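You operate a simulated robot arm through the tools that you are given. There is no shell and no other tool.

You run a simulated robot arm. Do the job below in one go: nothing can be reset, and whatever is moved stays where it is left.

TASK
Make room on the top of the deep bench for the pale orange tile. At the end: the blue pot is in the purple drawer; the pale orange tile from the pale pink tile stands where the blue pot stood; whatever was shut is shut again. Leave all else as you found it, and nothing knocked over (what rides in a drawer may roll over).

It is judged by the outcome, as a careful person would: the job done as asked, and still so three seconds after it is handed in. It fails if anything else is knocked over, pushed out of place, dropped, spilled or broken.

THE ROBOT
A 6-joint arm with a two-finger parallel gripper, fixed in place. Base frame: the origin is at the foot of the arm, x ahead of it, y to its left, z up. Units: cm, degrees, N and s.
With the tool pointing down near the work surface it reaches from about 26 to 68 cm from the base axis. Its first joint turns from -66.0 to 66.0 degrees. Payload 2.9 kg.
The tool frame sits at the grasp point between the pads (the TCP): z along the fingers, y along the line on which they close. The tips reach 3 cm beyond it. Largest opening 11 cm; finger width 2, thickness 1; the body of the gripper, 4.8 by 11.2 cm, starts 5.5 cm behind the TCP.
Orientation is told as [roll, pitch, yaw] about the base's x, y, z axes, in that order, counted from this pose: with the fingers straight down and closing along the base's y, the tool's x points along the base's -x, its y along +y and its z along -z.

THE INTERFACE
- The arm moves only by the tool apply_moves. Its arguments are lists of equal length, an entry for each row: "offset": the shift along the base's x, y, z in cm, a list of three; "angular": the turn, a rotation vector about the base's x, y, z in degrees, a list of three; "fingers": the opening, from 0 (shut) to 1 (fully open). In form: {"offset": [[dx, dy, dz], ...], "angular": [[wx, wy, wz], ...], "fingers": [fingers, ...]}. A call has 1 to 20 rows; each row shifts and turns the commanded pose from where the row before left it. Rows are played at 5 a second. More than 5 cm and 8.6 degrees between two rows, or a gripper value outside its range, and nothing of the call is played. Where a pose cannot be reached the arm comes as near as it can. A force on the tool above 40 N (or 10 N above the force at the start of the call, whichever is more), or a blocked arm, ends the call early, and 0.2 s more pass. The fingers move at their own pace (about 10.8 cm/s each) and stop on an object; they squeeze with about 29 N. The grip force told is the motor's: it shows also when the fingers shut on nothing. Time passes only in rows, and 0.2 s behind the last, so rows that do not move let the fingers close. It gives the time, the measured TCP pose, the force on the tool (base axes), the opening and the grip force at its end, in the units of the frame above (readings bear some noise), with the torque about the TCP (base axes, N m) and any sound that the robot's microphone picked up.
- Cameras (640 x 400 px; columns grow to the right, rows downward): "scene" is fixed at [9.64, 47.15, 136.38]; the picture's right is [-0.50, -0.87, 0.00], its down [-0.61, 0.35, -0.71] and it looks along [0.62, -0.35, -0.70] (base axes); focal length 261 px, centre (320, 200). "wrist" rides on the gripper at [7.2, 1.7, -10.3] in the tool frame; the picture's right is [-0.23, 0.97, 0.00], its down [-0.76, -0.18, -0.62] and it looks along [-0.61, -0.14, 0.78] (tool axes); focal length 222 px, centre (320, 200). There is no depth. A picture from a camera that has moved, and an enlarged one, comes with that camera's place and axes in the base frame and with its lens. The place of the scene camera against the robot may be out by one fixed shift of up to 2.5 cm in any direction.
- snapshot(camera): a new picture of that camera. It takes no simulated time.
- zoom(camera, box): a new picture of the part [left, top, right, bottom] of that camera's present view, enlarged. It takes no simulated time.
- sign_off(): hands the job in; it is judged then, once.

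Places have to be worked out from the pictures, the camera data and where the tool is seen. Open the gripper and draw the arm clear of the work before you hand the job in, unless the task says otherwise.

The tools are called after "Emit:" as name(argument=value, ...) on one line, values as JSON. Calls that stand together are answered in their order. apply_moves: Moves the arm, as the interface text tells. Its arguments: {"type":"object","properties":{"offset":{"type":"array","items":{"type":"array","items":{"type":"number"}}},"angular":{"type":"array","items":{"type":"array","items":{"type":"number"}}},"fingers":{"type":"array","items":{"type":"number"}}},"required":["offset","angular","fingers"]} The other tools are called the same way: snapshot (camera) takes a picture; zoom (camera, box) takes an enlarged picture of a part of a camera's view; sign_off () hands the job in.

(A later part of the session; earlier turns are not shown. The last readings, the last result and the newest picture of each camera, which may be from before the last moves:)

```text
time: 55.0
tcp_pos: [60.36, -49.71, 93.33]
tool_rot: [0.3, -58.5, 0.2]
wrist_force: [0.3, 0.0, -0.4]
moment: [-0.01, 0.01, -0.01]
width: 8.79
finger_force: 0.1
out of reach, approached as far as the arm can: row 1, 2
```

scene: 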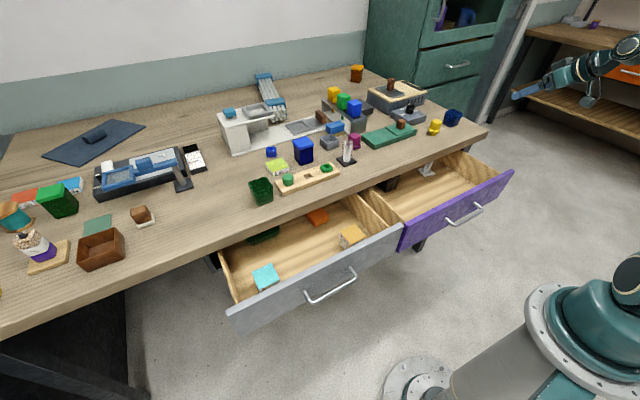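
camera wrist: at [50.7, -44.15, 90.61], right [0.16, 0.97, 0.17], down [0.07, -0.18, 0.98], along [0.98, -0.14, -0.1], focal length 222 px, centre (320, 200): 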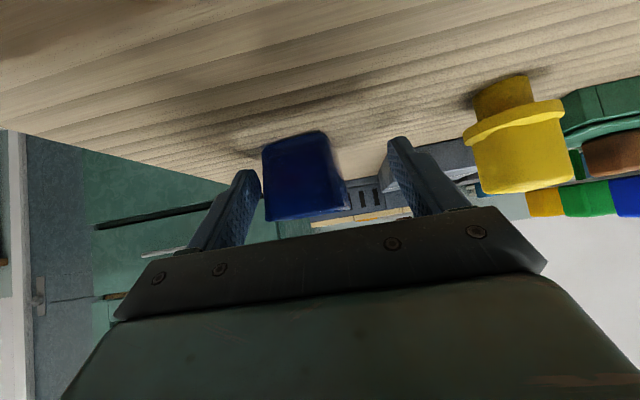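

Reading shows y = −49.7, unexpected; I hold a moment and re-read before advancing.

Emit:
apply_moves(offset=[[0, 0, 0], [0, 0, 0]], angular=[[0, 0, 0], [0, 0, 0]], fingers=[0.8, 0.8])

Emit:
snapshot(camera="wrist")

Emit:
zoom(camera="scene", box=[400, 60, 528, 140])

```text
time: 55.6
tcp_pos: [60.26, -49.64, 93.27]
tool_rot: [0.4, -58.4, 0.1]
wrist_force: [-0.3, 0.3, -0.1]
moment: [0.03, 0.01, 0.02]
width: 8.81
finger_force: 0.1
```

```text
taken
camera wrist: at [47.75, -48.19, 92.6], right [0.11, 0.97, 0.2], down [-0.13, -0.18, 0.97], along [0.98, -0.14, 0.11], focal length 222 px, centre (320, 200)
```

wrist: 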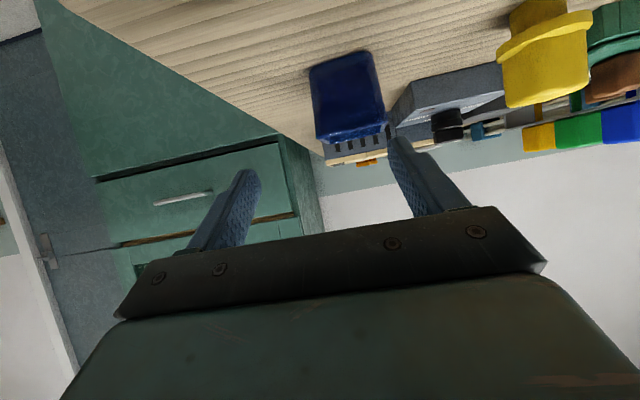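

```text
5.00 times, centred on (464, 100) of scene
camera zoom: at [9.64, 47.15, 136.38], right [-0.5, -0.87, 0.0], down [-0.61, 0.35, -0.71], along [0.62, -0.35, -0.7], focal length 1304 px, centre (-400, 700)
```

zoom: 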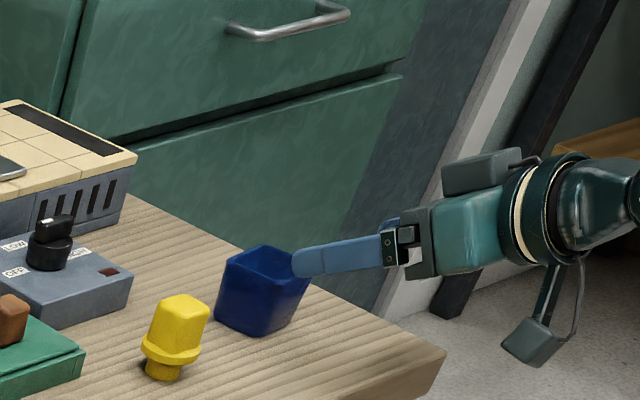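

The true command is y≈−49.65, so I shift +2.5 in y first and then advance in small steps toward (65, −47.1, 88.7).

Emit:
apply_moves(offset=[[0, 1.3, 0], [0, 1.25, 0], [1.2, 0, -1.1], [1.2, 0, -1.1], [1.2, 0, -1.2], [1.1, 0, -1.2]], angular=[[0, 0, 0], [0, 0, 0], [0, 0, 0], [0, 0, 0], [0, 0, 0], [0, 0, 0]], fingers=[0.8, 0.8, 0.8, 0.8, 0.8, 0.8])

Emit:
snapshot(camera="wrist")

Emit:
zoom(camera="scene", box=[400, 70, 528, 150])

```text
time: 57.0
tcp_pos: [63.75, -46.87, 88.51]
tool_rot: [0.1, -58.5, 0.2]
wrist_force: [0.1, -0.5, -0.8]
moment: [0.04, 0.0, -0.01]
width: 8.79
finger_force: 0.1
out of reach, approached as far as the arm can: row 1, 2, 3, 4, 5, 6
```

```text
taken
camera wrist: at [51.15, -45.42, 87.73], right [0.11, 0.97, 0.19], down [-0.13, -0.18, 0.97], along [0.98, -0.14, 0.11], focal length 222 px, centre (320, 200)
```

wrist: 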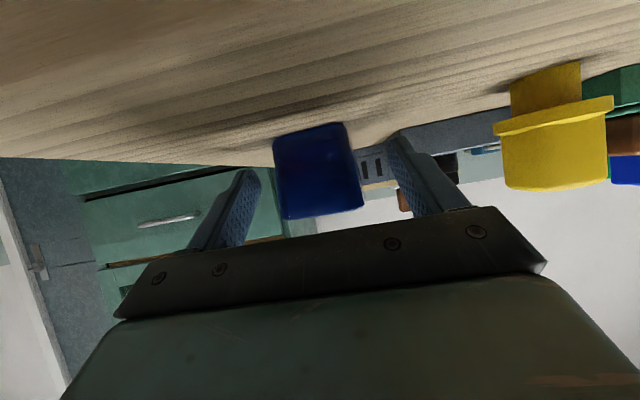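

```text
5.00 times, centred on (464, 110) of scene
camera zoom: at [9.64, 47.15, 136.38], right [-0.5, -0.87, 0.0], down [-0.61, 0.35, -0.71], along [0.62, -0.35, -0.7], focal length 1304 px, centre (-400, 650)
```

zoom: 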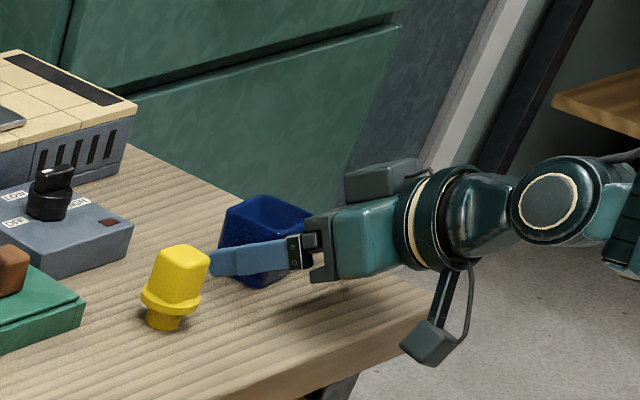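

The arm gets to (63.75, −46.9, 88.5): the finger tips reach x≈66.5, so the pads cover the front half-plus of the pot (x 63.6–68). That is enough to grip it; I close.

Emit:
apply_moves(offset=[[0, 0, 0], [0, 0, 0], [0, 0, 0], [0, 0, 0]], angular=[[0, 0, 0], [0, 0, 0], [0, 0, 0], [0, 0, 0]], fingers=[0.6, 0.3, 0, 0])

Emit:
snapshot(camera="wrist")

Emit:
zoom(camera="scene", box=[400, 70, 528, 150])

```text
time: 58.0
tcp_pos: [63.66, -46.89, 88.52]
tool_rot: [0.1, -58.5, 0.1]
wrist_force: [0.1, 1.0, 1.6]
moment: [0.08, 0.05, 0.03]
width: 5.13
finger_force: 29.7
```

```text
taken
camera wrist: at [51.15, -45.41, 87.74], right [0.11, 0.97, 0.19], down [-0.13, -0.18, 0.97], along [0.98, -0.14, 0.11], focal length 222 px, centre (320, 200)
```

wrist: 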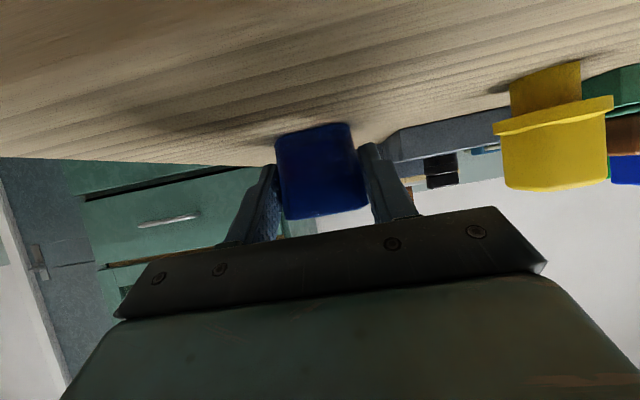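

```text
5.00 times, centred on (464, 110) of scene
camera zoom: at [9.64, 47.15, 136.38], right [-0.5, -0.87, 0.0], down [-0.61, 0.35, -0.71], along [0.62, -0.35, -0.7], focal length 1304 px, centre (-400, 650)
```

zoom: 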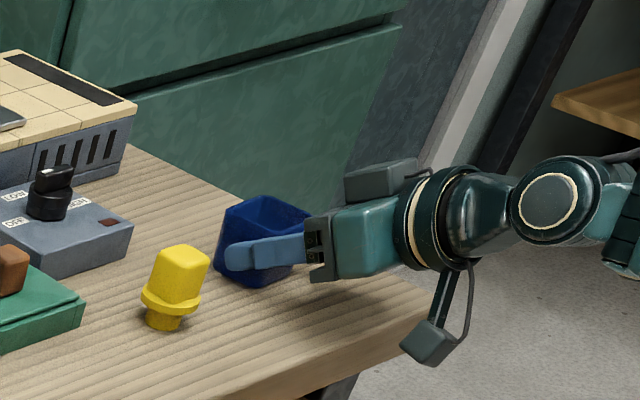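

The pot is gripped (5.1 cm wide). I lift gently a few cm and check.

Emit:
apply_moves(offset=[[0, 0, 0.8], [-0.5, 0, 1], [-0.5, 0, 1], [-0.5, 0, 1]], angular=[[0, 0, 0], [0, 0, 0], [0, 0, 0], [0, 0, 0]], fingers=[0, 0, 0, 0])

Emit:
snapshot(camera="wrist")

Emit:
zoom(camera="scene", box=[400, 70, 528, 150])

```text
time: 59.0
tcp_pos: [62.24, -46.74, 92.37]
tool_rot: [0.3, -58.4, 0.1]
wrist_force: [-0.6, -0.3, -0.8]
moment: [-0.01, 0.04, -0.01]
width: 5.1
finger_force: 29.3
```

```text
taken
camera wrist: at [49.69, -45.32, 91.56], right [0.12, 0.97, 0.2], down [-0.13, -0.18, 0.97], along [0.98, -0.14, 0.11], focal length 222 px, centre (320, 200)
```

wrist: 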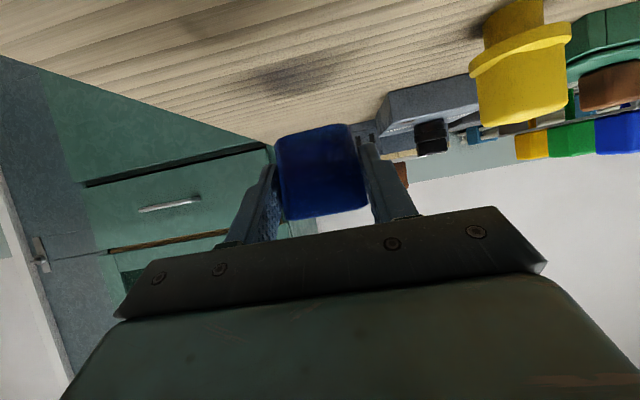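

```text
5.00 times, centred on (464, 110) of scene
camera zoom: at [9.64, 47.15, 136.38], right [-0.5, -0.87, 0.0], down [-0.61, 0.35, -0.71], along [0.62, -0.35, -0.7], focal length 1304 px, centre (-400, 650)
```

zoom: 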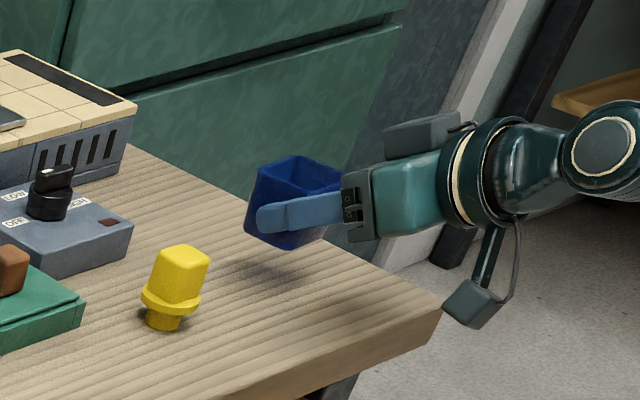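

The pot is up and held level. I raise it clear of the yellow thing and carry it to a free front strip of the bench near (60, −25), where I can set it down and regrasp it with the tool vertical.

Emit:
apply_moves(offset=[[-1, 0, 3], [-1, 0, 3], [-1, 2, 1], [-0.3, 4.2, 0], [-0.3, 4.2, 0], [-0.3, 4.2, 0], [-0.3, 4.2, 0], [-0.2, 3, 0], [0, 0, -3]], angular=[[0, 0, 0], [0, 0, 0], [0, 0, 0], [0, 0, 0], [0, 0, 0], [0, 0, 0], [0, 0, 0], [0, 0, 0], [0, 0, 0]], fingers=[0, 0, 0, 0, 0, 0, 0, 0, 0])

Emit:
snapshot(camera="wrist")

Emit:
zoom(camera="scene", box=[340, 90, 500, 190])

```text
time: 61.0
tcp_pos: [57.87, -25.06, 96.43]
tool_rot: [0.0, -58.4, 0.2]
wrist_force: [0.0, 0.6, -0.8]
moment: [-0.02, 0.04, 0.01]
width: 5.07
finger_force: 28.7
```

```text
taken
camera wrist: at [45.25, -23.49, 95.65], right [0.11, 0.97, 0.19], down [-0.13, -0.18, 0.97], along [0.98, -0.14, 0.11], focal length 222 px, centre (320, 200)
```

wrist: 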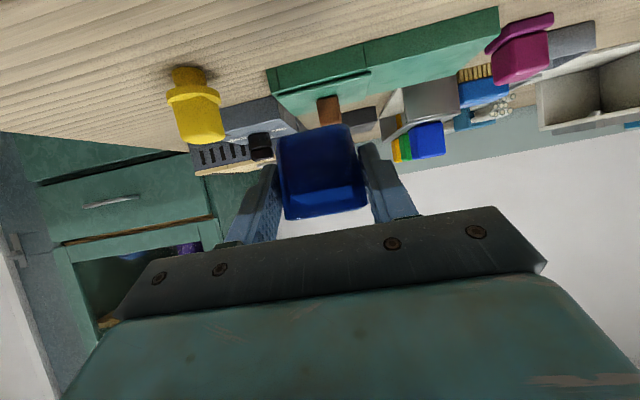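

```text
4.00 times, centred on (420, 140) of scene
camera zoom: at [9.64, 47.15, 136.38], right [-0.5, -0.87, 0.0], down [-0.61, 0.35, -0.71], along [0.62, -0.35, -0.7], focal length 1043 px, centre (-80, 440)
```

zoom: 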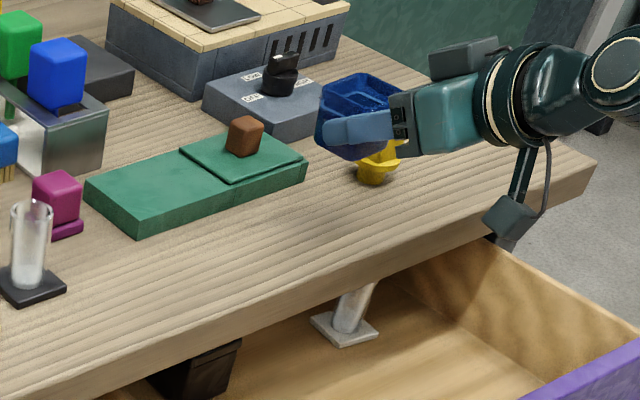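

The pot seems to have pivoted a little in the grip; I zoom in to see.

Emit:
zoom(camera="wrist", box=[230, 100, 422, 220])

Emit:
zoom(camera="scene", box=[400, 90, 464, 130])

```text
3.33 times, centred on (326, 160) of wrist
camera zoom: at [45.25, -23.49, 95.65], right [0.11, 0.97, 0.19], down [-0.13, -0.18, 0.97], along [0.98, -0.14, 0.11], focal length 740 px, centre (300, 333)
```

zoom: 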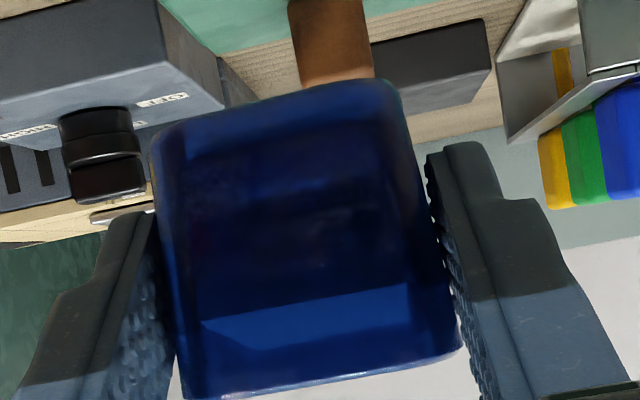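

```text
10.00 times, centred on (432, 110) of scene
camera zoom: at [9.64, 47.15, 136.38], right [-0.5, -0.87, 0.0], down [-0.61, 0.35, -0.71], along [0.62, -0.35, -0.7], focal length 2608 px, centre (-800, 1100)
```

zoom: 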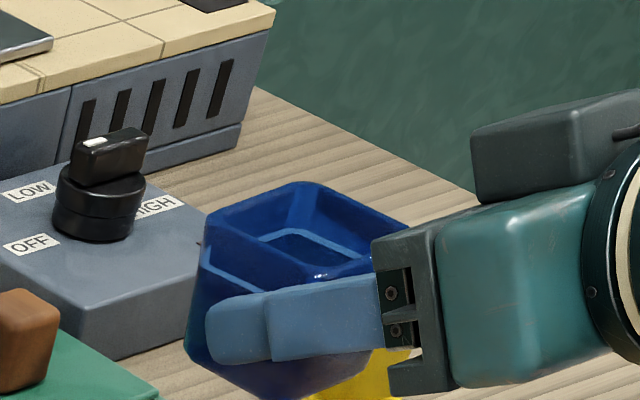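

It's upright; the light band is just lighting. I lower it onto the free strip of bench at about (60, −25).

Emit:
apply_moves(offset=[[0, 0, -2], [0, 0, -2], [0, 0, -2], [0, 0, -1], [0, 0, -0.4]], angular=[[0, 0, 0], [0, 0, 0], [0, 0, 0], [0, 0, 0], [0, 0, 0]], fingers=[0, 0, 0, 0, 0])

Emit:
zoom(camera="scene", box=[380, 100, 476, 160])

Emit:
snapshot(camera="wrist")

```text
time: 62.2
tcp_pos: [57.92, -25.06, 88.81]
tool_rot: [0.1, -58.4, 0.1]
wrist_force: [0.0, -0.1, -0.2]
moment: [0.0, 0.01, -0.03]
width: 5.1
finger_force: 29.1
```

```text
6.67 times, centred on (428, 130) of scene
camera zoom: at [9.64, 47.15, 136.38], right [-0.5, -0.87, 0.0], down [-0.61, 0.35, -0.71], along [0.62, -0.35, -0.7], focal length 1739 px, centre (-400, 667)
```

zoom: 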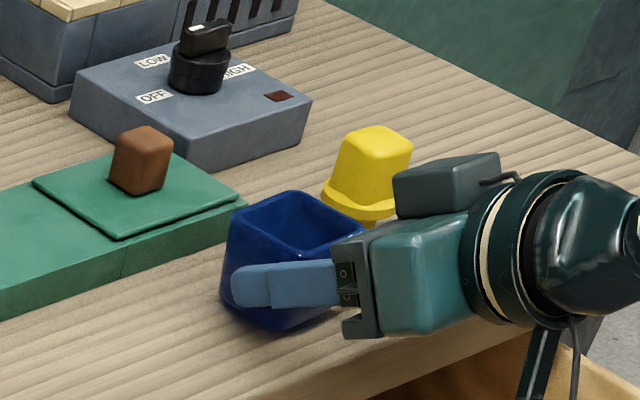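

```text
taken
camera wrist: at [45.28, -23.51, 88.17], right [0.11, 0.97, 0.19], down [-0.13, -0.18, 0.97], along [0.98, -0.14, 0.11], focal length 222 px, centre (320, 200)
```

wrist: 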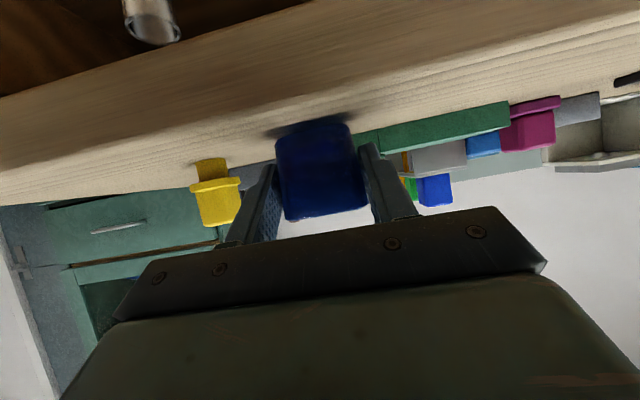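

Nearly touching. I lower the last few mm watching the force.

Emit:
apply_moves(offset=[[0, 0, -0.15], [0, 0, -0.15], [0, 0, 0]], angular=[[0, 0, 0], [0, 0, 0], [0, 0, 0]], fingers=[0, 0, 0])

```text
time: 63.0
tcp_pos: [57.98, -24.99, 88.71]
tool_rot: [0.2, -58.4, 0.1]
wrist_force: [0.3, -0.3, -1.2]
moment: [-0.02, 0.06, 0.02]
width: 5.09
finger_force: 28.8
```

Emit:
apply_moves(offset=[[0, 0, -0.1], [0, 0, -0.1], [0, 0, 0]], angular=[[0, 0, 0], [0, 0, 0], [0, 0, 0]], fingers=[0, 0, 0])

Emit:
zoom(camera="wrist", box=[240, 90, 400, 190])

```text
time: 63.8
tcp_pos: [57.76, -24.99, 88.47]
tool_rot: [0.1, -58.6, 0.2]
wrist_force: [0.3, 0.2, 1.7]
moment: [0.09, 0.07, 0.01]
width: 5.09
finger_force: 29.0
```

```text
4.00 times, centred on (320, 140) of wrist
camera zoom: at [45.28, -23.49, 87.73], right [0.11, 0.97, 0.2], down [-0.13, -0.18, 0.97], along [0.98, -0.14, 0.11], focal length 888 px, centre (320, 440)
```

zoom: 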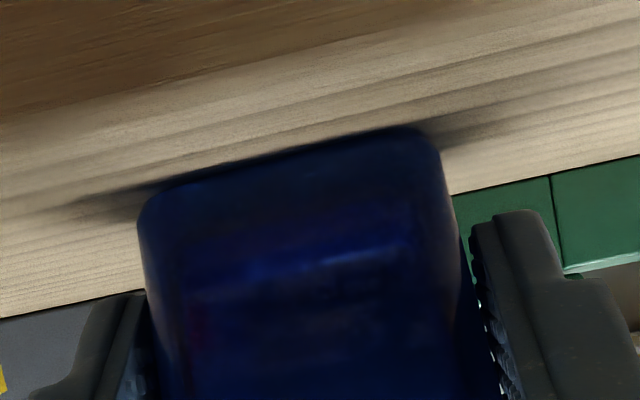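

Contact is felt (z force changed sign) and the pot sits on the wood. I open the fingers and withdraw backwards along the tool axis.

Emit:
apply_moves(offset=[[0, 0, 0], [0, 0, 0], [0, 0, 0], [-1.5, 0, 0.9], [-2, 0, 1.2], [-2.5, 0, 1.6], [-2.5, 0, 2]], angular=[[0, 0, 0], [0, 0, 0], [0, 0, 0], [0, 0, 0], [0, 0, 0], [0, 0, 0], [0, 0, 0]], fingers=[0.55, 0.65, 0.75, 0.75, 0.75, 0.75, 0.75])

Emit:
zoom(camera="scene", box=[380, 100, 476, 160])

Emit:
snapshot(camera="wrist")

```text
time: 65.4
tcp_pos: [49.19, -24.85, 94.31]
tool_rot: [0.2, -58.5, 0.1]
wrist_force: [-1.6, 1.0, -0.2]
moment: [-0.01, 0.01, -0.02]
width: 8.25
finger_force: 0.0
```

```text
6.67 times, centred on (428, 130) of scene
camera zoom: at [9.64, 47.15, 136.38], right [-0.5, -0.87, 0.0], down [-0.61, 0.35, -0.71], along [0.62, -0.35, -0.7], focal length 1739 px, centre (-400, 667)
```

zoom: 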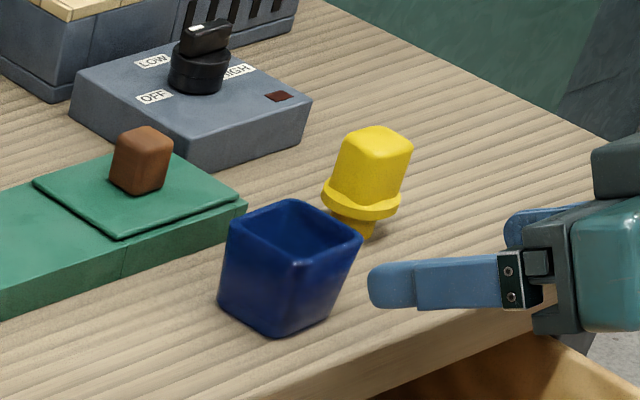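

```text
taken
camera wrist: at [36.67, -23.36, 93.49], right [0.11, 0.97, 0.2], down [-0.13, -0.18, 0.97], along [0.98, -0.14, 0.11], focal length 222 px, centre (320, 200)
```

wrist: 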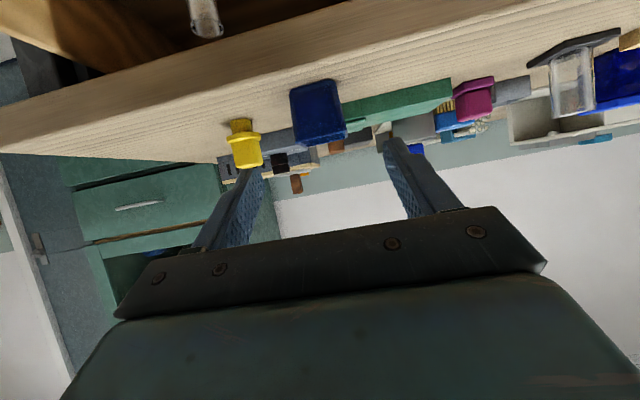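

The pot stands upright at about (60, −25). I un-tilt to vertical while rising, then come over the pot.

Emit:
apply_moves(offset=[[0, 0, 2], [0, 0, 2], [0.5, 0, 1.5], [1, 0, 1.5], [1, 0, 1], [1, 0, 1], [1.5, 0, 0], [1.5, 0, 0], [1.5, 0, 0], [1.5, 0, 0], [1.2, 0, 0]], angular=[[0, 7.3, 0], [0, 7.3, 0], [0, 7.3, 0], [0, 7.3, 0], [0, 7.3, 0], [0, 7.3, 0], [0, 7.3, 0], [0, 7.3, 0], [0, 0, 0], [0, 0, 0], [0, 0, 0]], fingers=[0.75, 0.75, 0.75, 0.75, 0.75, 0.75, 0.75, 0.75, 0.75, 0.75, 0.75])

Emit:
snapshot(camera="wrist")

Emit:
snapshot(camera="scene")

```text
time: 67.8
tcp_pos: [59.93, -24.81, 103.19]
tool_rot: [0.3, 0.0, 0.2]
wrist_force: [-0.4, -0.1, 0.6]
moment: [0.01, -0.03, 0.0]
width: 8.24
finger_force: 0.0
```

```text
taken
camera wrist: at [52.73, -23.42, 113.56], right [0.23, 0.97, 0.0], down [0.76, -0.18, 0.62], along [0.61, -0.14, -0.78], focal length 222 px, centre (320, 200)
```

wrist: 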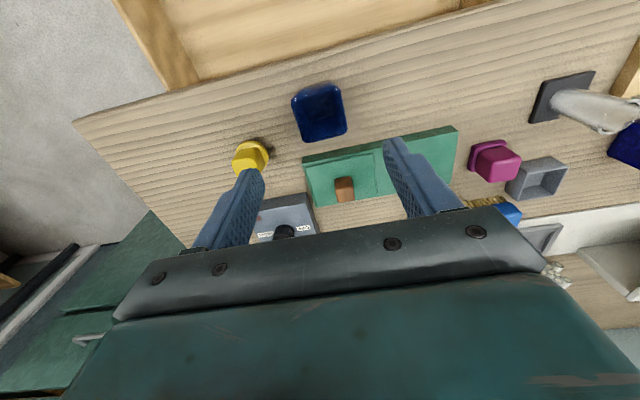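

```text
taken
```

scene: 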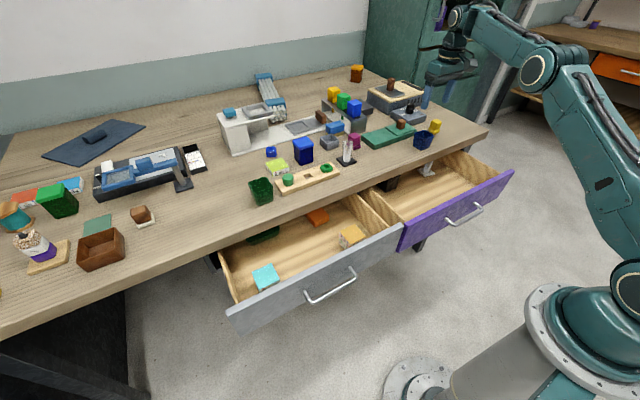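

The tool is vertical, centred over the pot (≈(60.0, −24.9)). I descend to grip height and close.

Emit:
apply_moves(offset=[[0, 0, -3], [0, 0, -3], [0, 0, -3], [0, 0, -2], [0, 0, -1.6], [0, 0, -1.5]], angular=[[0, 0, 0], [0, 0, 0], [0, 0, 0], [0, 0, 0], [0, 0, 0], [0, 0, 0]], fingers=[0.75, 0.75, 0.75, 0.75, 0.75, 0.75])

Emit:
snapshot(camera="wrist")

```text
time: 69.2
tcp_pos: [59.82, -24.94, 89.06]
tool_rot: [0.1, -0.1, 0.1]
wrist_force: [-0.2, -0.6, 0.1]
moment: [0.0, -0.01, 0.01]
width: 8.24
finger_force: 0.0
```

```text
taken
camera wrist: at [52.62, -23.42, 99.44], right [0.23, 0.97, 0.0], down [0.76, -0.18, 0.62], along [0.61, -0.14, -0.78], focal length 222 px, centre (320, 200)
```

wrist: 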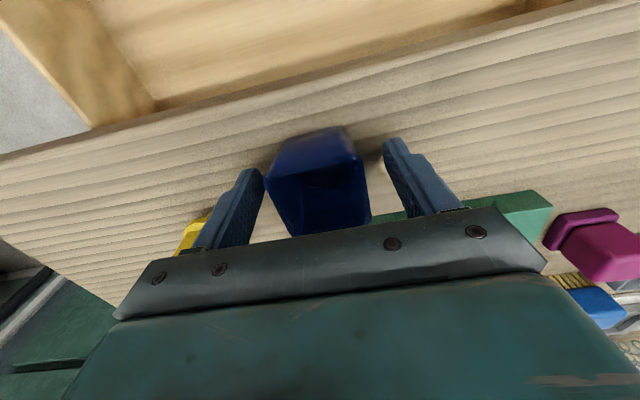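

The pot is between the fingers. I close and lift.

Emit:
apply_moves(offset=[[0, 0, 0], [0, 0, 0], [0, 0, 0], [0, 0, 0.8], [0, 0, 1.5], [0, 0, 2]], angular=[[0, 0, 0], [0, 0, 0], [0, 0, 0], [0, 0, 0], [0, 0, 0], [0, 0, 0]], fingers=[0.5, 0, 0, 0, 0, 0])

Emit:
snapshot(camera="wrist")

Emit:
zoom(camera="scene", box=[360, 90, 520, 190])

```text
time: 70.6
tcp_pos: [59.91, -24.87, 93.39]
tool_rot: [0.2, -0.2, 0.1]
wrist_force: [-0.3, 0.5, -1.2]
moment: [-0.01, -0.01, 0.01]
width: 5.09
finger_force: 29.0
```

```text
taken
camera wrist: at [52.77, -23.37, 103.78], right [0.23, 0.97, 0.0], down [0.76, -0.18, 0.62], along [0.61, -0.14, -0.78], focal length 222 px, centre (320, 200)
```

wrist: 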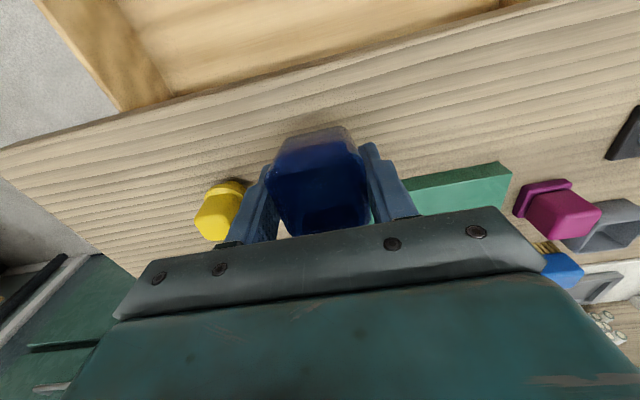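

```text
4.00 times, centred on (440, 140) of scene
camera zoom: at [9.64, 47.15, 136.38], right [-0.5, -0.87, 0.0], down [-0.61, 0.35, -0.71], along [0.62, -0.35, -0.7], focal length 1043 px, centre (-160, 440)
```

zoom: 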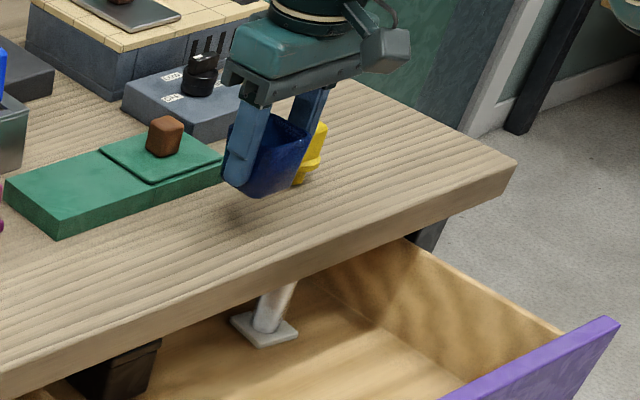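

Held firmly. I carry it over the open purple drawer at about (46, −24).

Emit:
apply_moves(offset=[[-1, 0, 2.5], [-3, 0, 2], [-4, 0, 0], [-4, 0, 0], [-2, 0, 0]], angular=[[0, 0, 0], [0, 0, 0], [0, 0, 0], [0, 0, 0], [0, 0, 0]], fingers=[0, 0, 0, 0, 0])

Emit:
snapshot(camera="wrist")

Emit:
zoom(camera="scene", box=[360, 120, 520, 220])

```text
time: 71.8
tcp_pos: [45.95, -25.14, 97.83]
tool_rot: [0.2, 0.0, 0.0]
wrist_force: [-0.2, 0.0, -1.4]
moment: [-0.04, 0.01, -0.02]
width: 5.1
finger_force: 28.9
```

```text
taken
camera wrist: at [38.79, -23.65, 108.15], right [0.23, 0.97, 0.0], down [0.76, -0.18, 0.62], along [0.61, -0.14, -0.78], focal length 222 px, centre (320, 200)
```

wrist: 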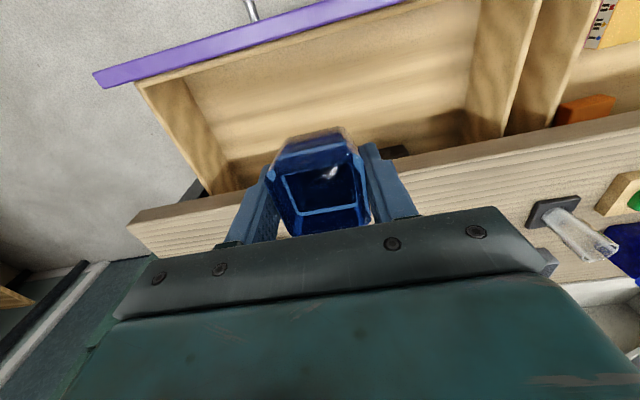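

```text
4.00 times, centred on (440, 170) of scene
camera zoom: at [9.64, 47.15, 136.38], right [-0.5, -0.87, 0.0], down [-0.61, 0.35, -0.71], along [0.62, -0.35, -0.7], focal length 1043 px, centre (-160, 320)
```

zoom: 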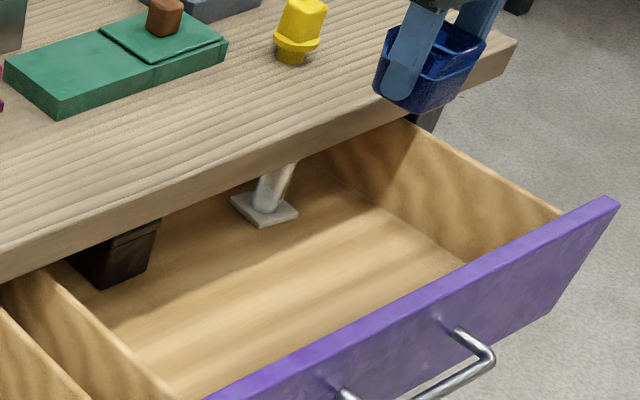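

Clear floor below. I descend toward the drawer floor, then in small steps until contact.

Emit:
apply_moves(offset=[[0, 0, -4], [0, 0, -4], [0, 0, -4], [0, 0, -4], [0, 0, -3], [0, 0, -1]], angular=[[0, 0, 0], [0, 0, 0], [0, 0, 0], [0, 0, 0], [0, 0, 0], [0, 0, 0]], fingers=[0, 0, 0, 0, 0, 0])

Emit:
snapshot(camera="wrist")

Emit:
zoom(camera="scene", box=[360, 120, 520, 220])

```text
time: 73.2
tcp_pos: [45.71, -25.08, 78.12]
tool_rot: [0.1, -0.2, 0.1]
wrist_force: [0.5, -0.6, -1.1]
moment: [0.01, 0.01, 0.04]
width: 5.1
finger_force: 29.2
```

```text
taken
camera wrist: at [38.53, -23.56, 88.37], right [0.23, 0.97, 0.0], down [0.76, -0.18, 0.62], along [0.61, -0.14, -0.78], focal length 222 px, centre (320, 200)
```

wrist: 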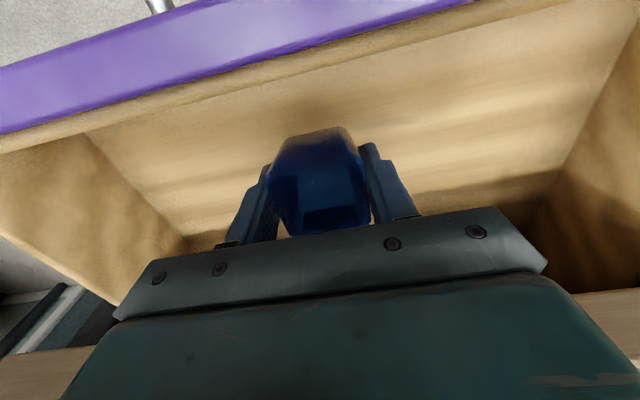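

```text
4.00 times, centred on (440, 170) of scene
camera zoom: at [9.64, 47.15, 136.38], right [-0.5, -0.87, 0.0], down [-0.61, 0.35, -0.71], along [0.62, -0.35, -0.7], focal length 1043 px, centre (-160, 320)
```

zoom: 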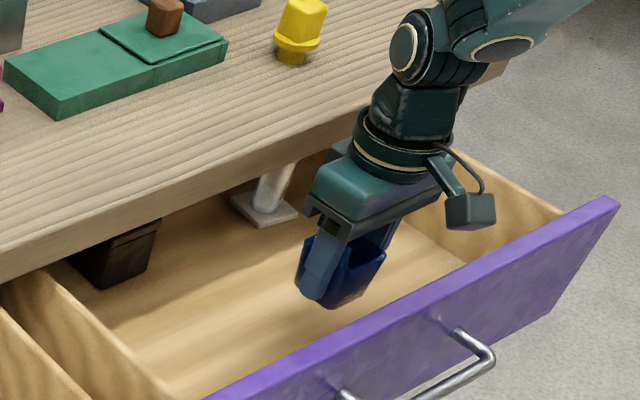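

Still above the floor. I go down in small steps, watching for contact.

Emit:
apply_moves(offset=[[0, 0, -0.8], [0, 0, -0.6], [0, 0, -0.5], [0, 0, -0.4]], angular=[[0, 0, 0], [0, 0, 0], [0, 0, 0], [0, 0, 0]], fingers=[0, 0, 0, 0])

Emit:
zoom(camera="wrist", box=[220, 90, 420, 215])

Emit:
zoom(camera="scene", box=[400, 160, 480, 210])

```text
time: 74.2
tcp_pos: [45.83, -25.0, 75.52]
tool_rot: [0.2, 0.0, 0.1]
wrist_force: [-0.1, 0.2, -0.8]
moment: [0.01, -0.03, -0.02]
width: 5.11
finger_force: 29.2
```

```text
3.20 times, centred on (320, 152) of wrist
camera zoom: at [38.67, -23.44, 85.93], right [0.23, 0.97, 0.0], down [0.76, -0.18, 0.62], along [0.61, -0.14, -0.78], focal length 711 px, centre (320, 352)
```

zoom: 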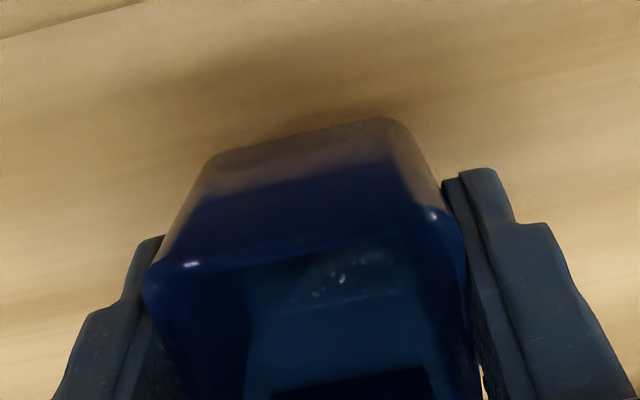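

```text
8.00 times, centred on (440, 185) of scene
camera zoom: at [9.64, 47.15, 136.38], right [-0.5, -0.87, 0.0], down [-0.61, 0.35, -0.71], along [0.62, -0.35, -0.7], focal length 2086 px, centre (-640, 320)
```

zoom: 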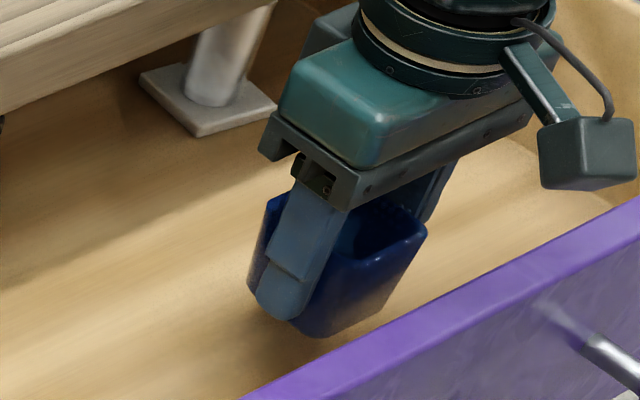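

Emit:
apply_moves(offset=[[0, 0, -0.3], [0, 0, -0.3], [0, 0, -0.3], [0, 0, 0]], angular=[[0, 0, 0], [0, 0, 0], [0, 0, 0], [0, 0, 0]], fingers=[0, 0, 0, 0])

Emit:
zoom(camera="scene", box=[400, 160, 480, 210])

```text
time: 75.2
tcp_pos: [45.96, -25.03, 74.55]
tool_rot: [0.2, -0.1, 0.2]
wrist_force: [0.1, -0.2, -1.0]
moment: [0.01, 0.04, 0.05]
width: 5.1
finger_force: 28.7
```

```text
8.00 times, centred on (440, 185) of scene
camera zoom: at [9.64, 47.15, 136.38], right [-0.5, -0.87, 0.0], down [-0.61, 0.35, -0.71], along [0.62, -0.35, -0.7], focal length 2086 px, centre (-640, 320)
```

zoom: 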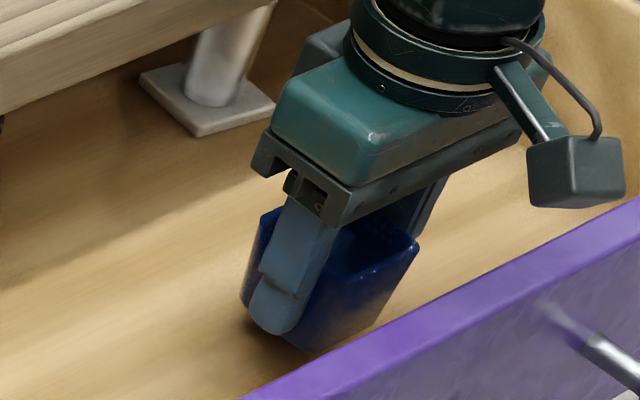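

Not in contact yet; continue in small steps.

Emit:
apply_moves(offset=[[0, 0, -0.25], [0, 0, -0.25], [0, 0, -0.25], [0, 0, 0]], angular=[[0, 0, 0], [0, 0, 0], [0, 0, 0], [0, 0, 0]], fingers=[0, 0, 0, 0])

Emit:
zoom(camera="scene", box=[400, 160, 480, 210])

```text
time: 76.2
tcp_pos: [46.0, -24.98, 73.87]
tool_rot: [0.2, -0.1, 0.1]
wrist_force: [-0.1, 0.2, -0.6]
moment: [0.03, -0.03, 0.02]
width: 5.09
finger_force: 29.0
```

```text
8.00 times, centred on (440, 185) of scene
camera zoom: at [9.64, 47.15, 136.38], right [-0.5, -0.87, 0.0], down [-0.61, 0.35, -0.71], along [0.62, -0.35, -0.7], focal length 2086 px, centre (-640, 320)
```

zoom: 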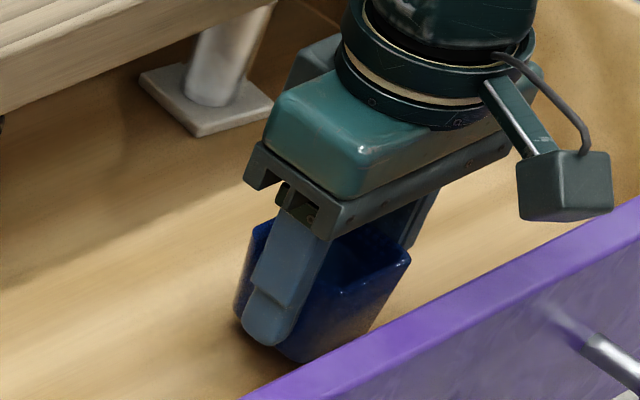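

Emit:
apply_moves(offset=[[0, 0, -0.25], [0, 0, -0.25], [0, 0, -0.25], [0, 0, 0]], angular=[[0, 0, 0], [0, 0, 0], [0, 0, 0], [0, 0, 0]], fingers=[0, 0, 0, 0])

Emit:
zoom(camera="scene", box=[400, 160, 480, 210])

Emit:
zoom(camera="wrist", box=[220, 90, 420, 215])

```text
time: 77.2
tcp_pos: [45.97, -25.01, 72.91]
tool_rot: [0.1, 0.0, 0.2]
wrist_force: [-0.1, -0.2, -1.1]
moment: [0.03, -0.03, -0.02]
width: 5.08
finger_force: 28.9
```

```text
8.00 times, centred on (440, 185) of scene
camera zoom: at [9.64, 47.15, 136.38], right [-0.5, -0.87, 0.0], down [-0.61, 0.35, -0.71], along [0.62, -0.35, -0.7], focal length 2086 px, centre (-640, 320)
```

zoom: 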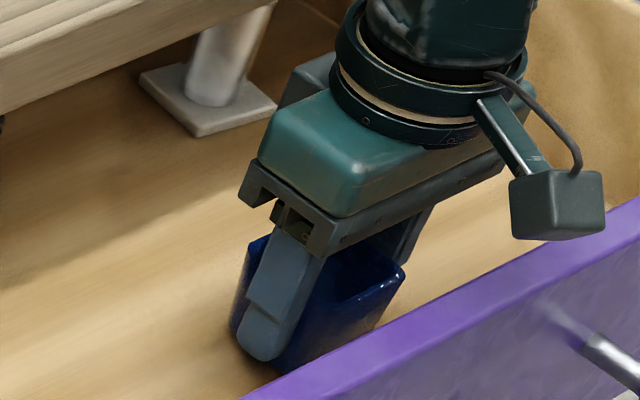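

```text
3.20 times, centred on (320, 152) of wrist
camera zoom: at [38.76, -23.46, 83.3], right [0.23, 0.97, 0.0], down [0.76, -0.18, 0.62], along [0.61, -0.14, -0.78], focal length 711 px, centre (320, 352)
```

zoom: 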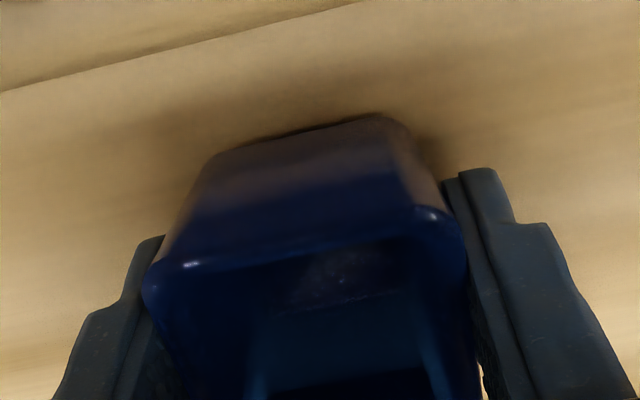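

The shadow is closing under the pot. I go on in small steps; the camera housing is still above the drawer front.

Emit:
apply_moves(offset=[[0, 0, -0.2], [0, 0, -0.2], [0, 0, 0]], angular=[[0, 0, 0], [0, 0, 0], [0, 0, 0]], fingers=[0, 0, 0])

Emit:
zoom(camera="wrist", box=[220, 90, 420, 215])

Emit:
zoom(camera="scene", box=[410, 160, 506, 220])

```text
time: 78.0
tcp_pos: [46.16, -24.86, 72.67]
tool_rot: [0.1, -0.1, 0.1]
wrist_force: [-0.4, 0.7, -1.5]
moment: [0.02, 0.02, -0.02]
width: 5.11
finger_force: 28.7
```

```text
3.20 times, centred on (320, 152) of wrist
camera zoom: at [38.85, -23.46, 83.03], right [0.23, 0.97, 0.0], down [0.76, -0.18, 0.62], along [0.61, -0.14, -0.78], focal length 711 px, centre (320, 352)
```

zoom: 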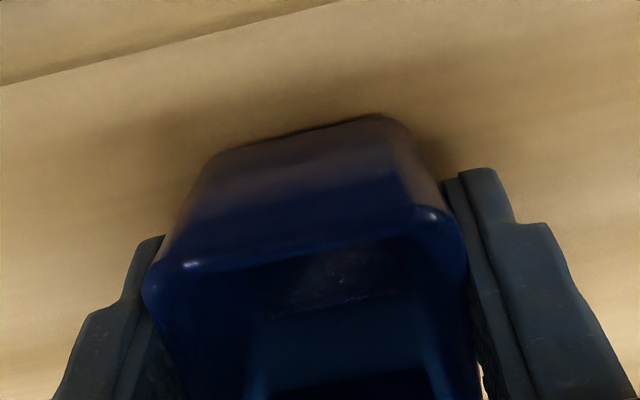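

```text
6.67 times, centred on (458, 190) of scene
camera zoom: at [9.64, 47.15, 136.38], right [-0.5, -0.87, 0.0], down [-0.61, 0.35, -0.71], along [0.62, -0.35, -0.7], focal length 1739 px, centre (-600, 267)
```

zoom: 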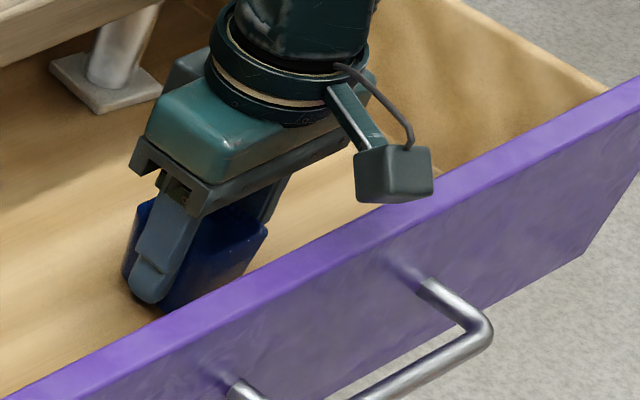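

Emit:
apply_moves(offset=[[0, 0, -0.2], [0, 0, -0.2], [0, 0, 0]], angular=[[0, 0, 0], [0, 0, 0], [0, 0, 0]], fingers=[0, 0, 0])

Emit:
zoom(camera="wrist", box=[220, 90, 420, 215])

```text
time: 78.8
tcp_pos: [46.07, -24.94, 72.35]
tool_rot: [0.2, -0.2, 0.1]
wrist_force: [0.4, 4.1, 16.7]
moment: [-0.02, -0.11, 0.05]
width: 5.1
finger_force: 29.1
```

```text
3.20 times, centred on (320, 152) of wrist
camera zoom: at [38.86, -23.47, 82.73], right [0.23, 0.97, 0.0], down [0.76, -0.18, 0.63], along [0.61, -0.14, -0.78], focal length 711 px, centre (320, 352)
```

zoom: 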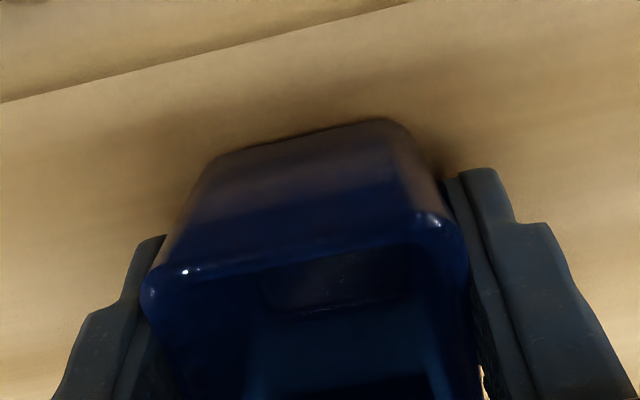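

Contact with the drawer floor (+16.7 N through the pot). I ease up 1 mm, open, and rise straight out.

Emit:
apply_moves(offset=[[0, 0, 0.1], [0, 0, 0], [0, 0, 0], [0, 0, 2], [0, 0, 4], [0, 0, 4], [0, 0, 4], [0, 0, 4], [0, 0, 4]], angular=[[0, 0, 0], [0, 0, 0], [0, 0, 0], [0, 0, 0], [0, 0, 0], [0, 0, 0], [0, 0, 0], [0, 0, 0], [0, 0, 0]], fingers=[0.55, 0.65, 0.75, 0.75, 0.75, 0.75, 0.75, 0.75, 0.75])

Emit:
snapshot(camera="wrist")

Emit:
zoom(camera="scene", box=[360, 120, 520, 220])

```text
time: 80.8
tcp_pos: [46.03, -25.09, 94.77]
tool_rot: [0.2, 0.0, 0.0]
wrist_force: [0.1, -0.3, -0.6]
moment: [-0.01, 0.0, -0.02]
width: 8.24
finger_force: 0.0
```

```text
taken
camera wrist: at [38.81, -23.67, 105.17], right [0.23, 0.97, 0.0], down [0.76, -0.18, 0.62], along [0.61, -0.14, -0.78], focal length 222 px, centre (320, 200)
```

wrist: 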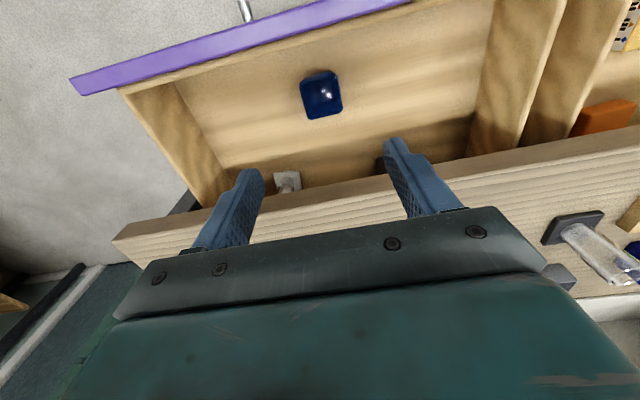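

```text
4.00 times, centred on (440, 170) of scene
camera zoom: at [9.64, 47.15, 136.38], right [-0.5, -0.87, 0.0], down [-0.61, 0.35, -0.71], along [0.62, -0.35, -0.7], focal length 1043 px, centre (-160, 320)
```

zoom: 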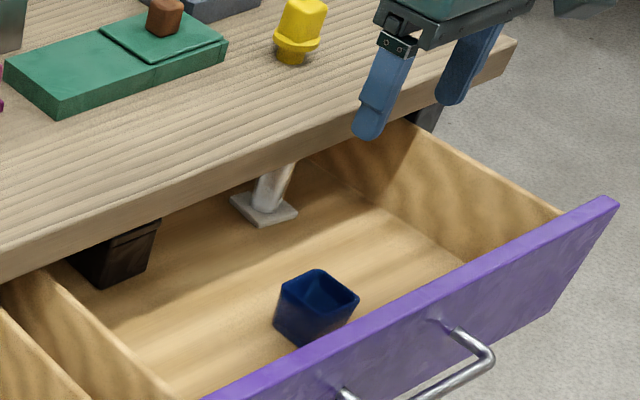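

The pot stands in the purple drawer. Now I close that drawer: with fingers shut and a 25° forward tilt I'll go in front of the handle bar (now at x≈33) and push it back in.

Emit:
apply_moves(offset=[[-3.4, 0.3, 1], [-3.4, 0.3, 0], [-3.4, 0.3, 0], [-3.4, 0.3, 0], [-3.5, 0.3, 0]], angular=[[0, -5, 0], [0, -5, 0], [0, -5, 0], [0, -5, 0], [0, -5, 0]], fingers=[0.5, 0.2, 0, 0, 0])

Emit:
snapshot(camera="wrist")

Emit:
snapshot(camera="scene")

```text
time: 82.0
tcp_pos: [28.64, -23.76, 95.77]
tool_rot: [0.0, -25.1, 0.1]
wrist_force: [0.3, -0.2, -0.1]
moment: [0.01, -0.04, -0.01]
width: 0.01
finger_force: 29.1
```

```text
taken
camera wrist: at [17.79, -22.15, 102.0], right [0.2, 0.97, 0.1], down [0.43, -0.18, 0.89], along [0.88, -0.14, -0.45], focal length 222 px, centre (320, 200)
```

wrist: 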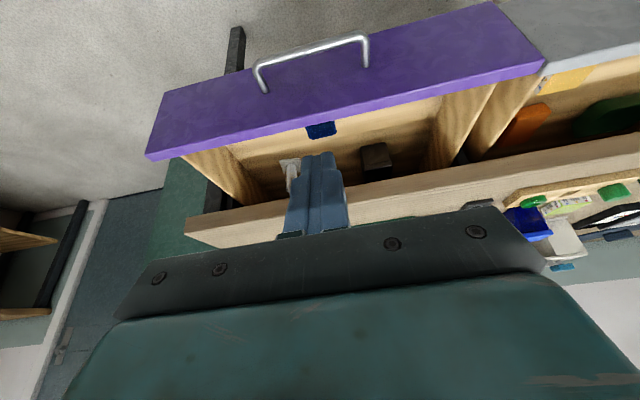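

```text
taken
```

scene: 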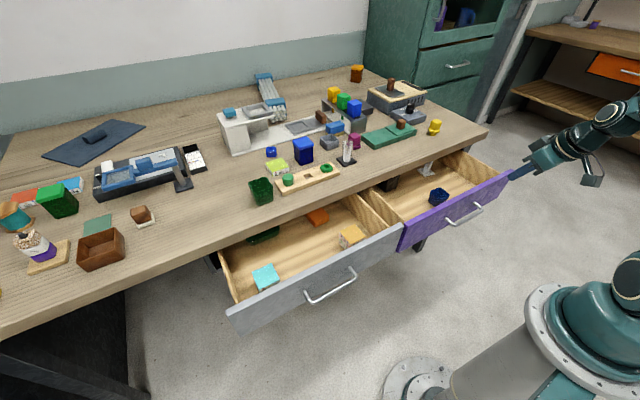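

The bar is at x≈33.1, y −30.6 to −17.2. I descend in front of it.

Emit:
apply_moves(offset=[[0, 0, -4], [0, 0, -4], [0, 0, -4], [0, 0, -4], [0, 0, -3], [0, 0, -1.3]], angular=[[0, 0, 0], [0, 0, 0], [0, 0, 0], [0, 0, 0], [0, 0, 0], [0, 0, 0]], fingers=[0, 0, 0, 0, 0, 0])

Emit:
snapshot(camera="wrist")

Emit:
zoom(camera="scene", box=[400, 140, 560, 240])

```text
time: 83.4
tcp_pos: [28.87, -23.51, 75.05]
tool_rot: [0.2, -25.2, 0.1]
wrist_force: [-0.1, 0.5, -0.7]
moment: [0.03, -0.01, 0.01]
width: 0.0
finger_force: 29.5
```

```text
taken
camera wrist: at [18.0, -22.01, 81.42], right [0.2, 0.97, 0.1], down [0.43, -0.18, 0.89], along [0.88, -0.14, -0.45], focal length 222 px, centre (320, 200)
```

wrist: 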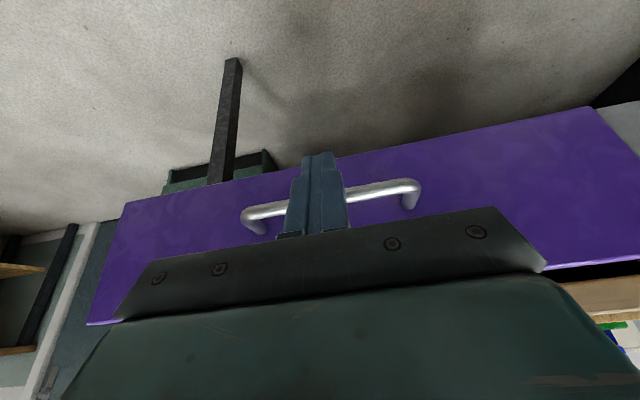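

```text
4.00 times, centred on (480, 190) of scene
camera zoom: at [9.64, 47.15, 136.38], right [-0.5, -0.87, 0.0], down [-0.61, 0.35, -0.71], along [0.62, -0.35, -0.7], focal length 1043 px, centre (-320, 240)
```

zoom: 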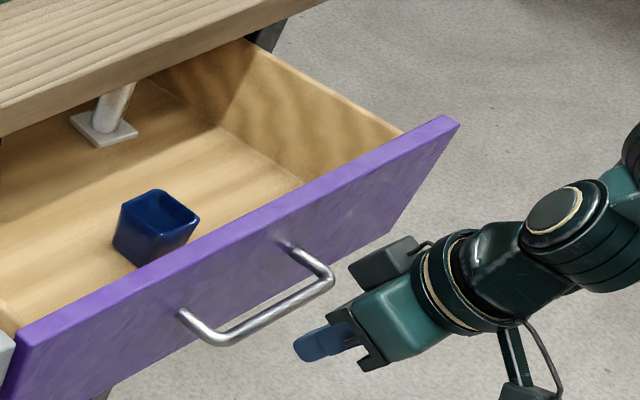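

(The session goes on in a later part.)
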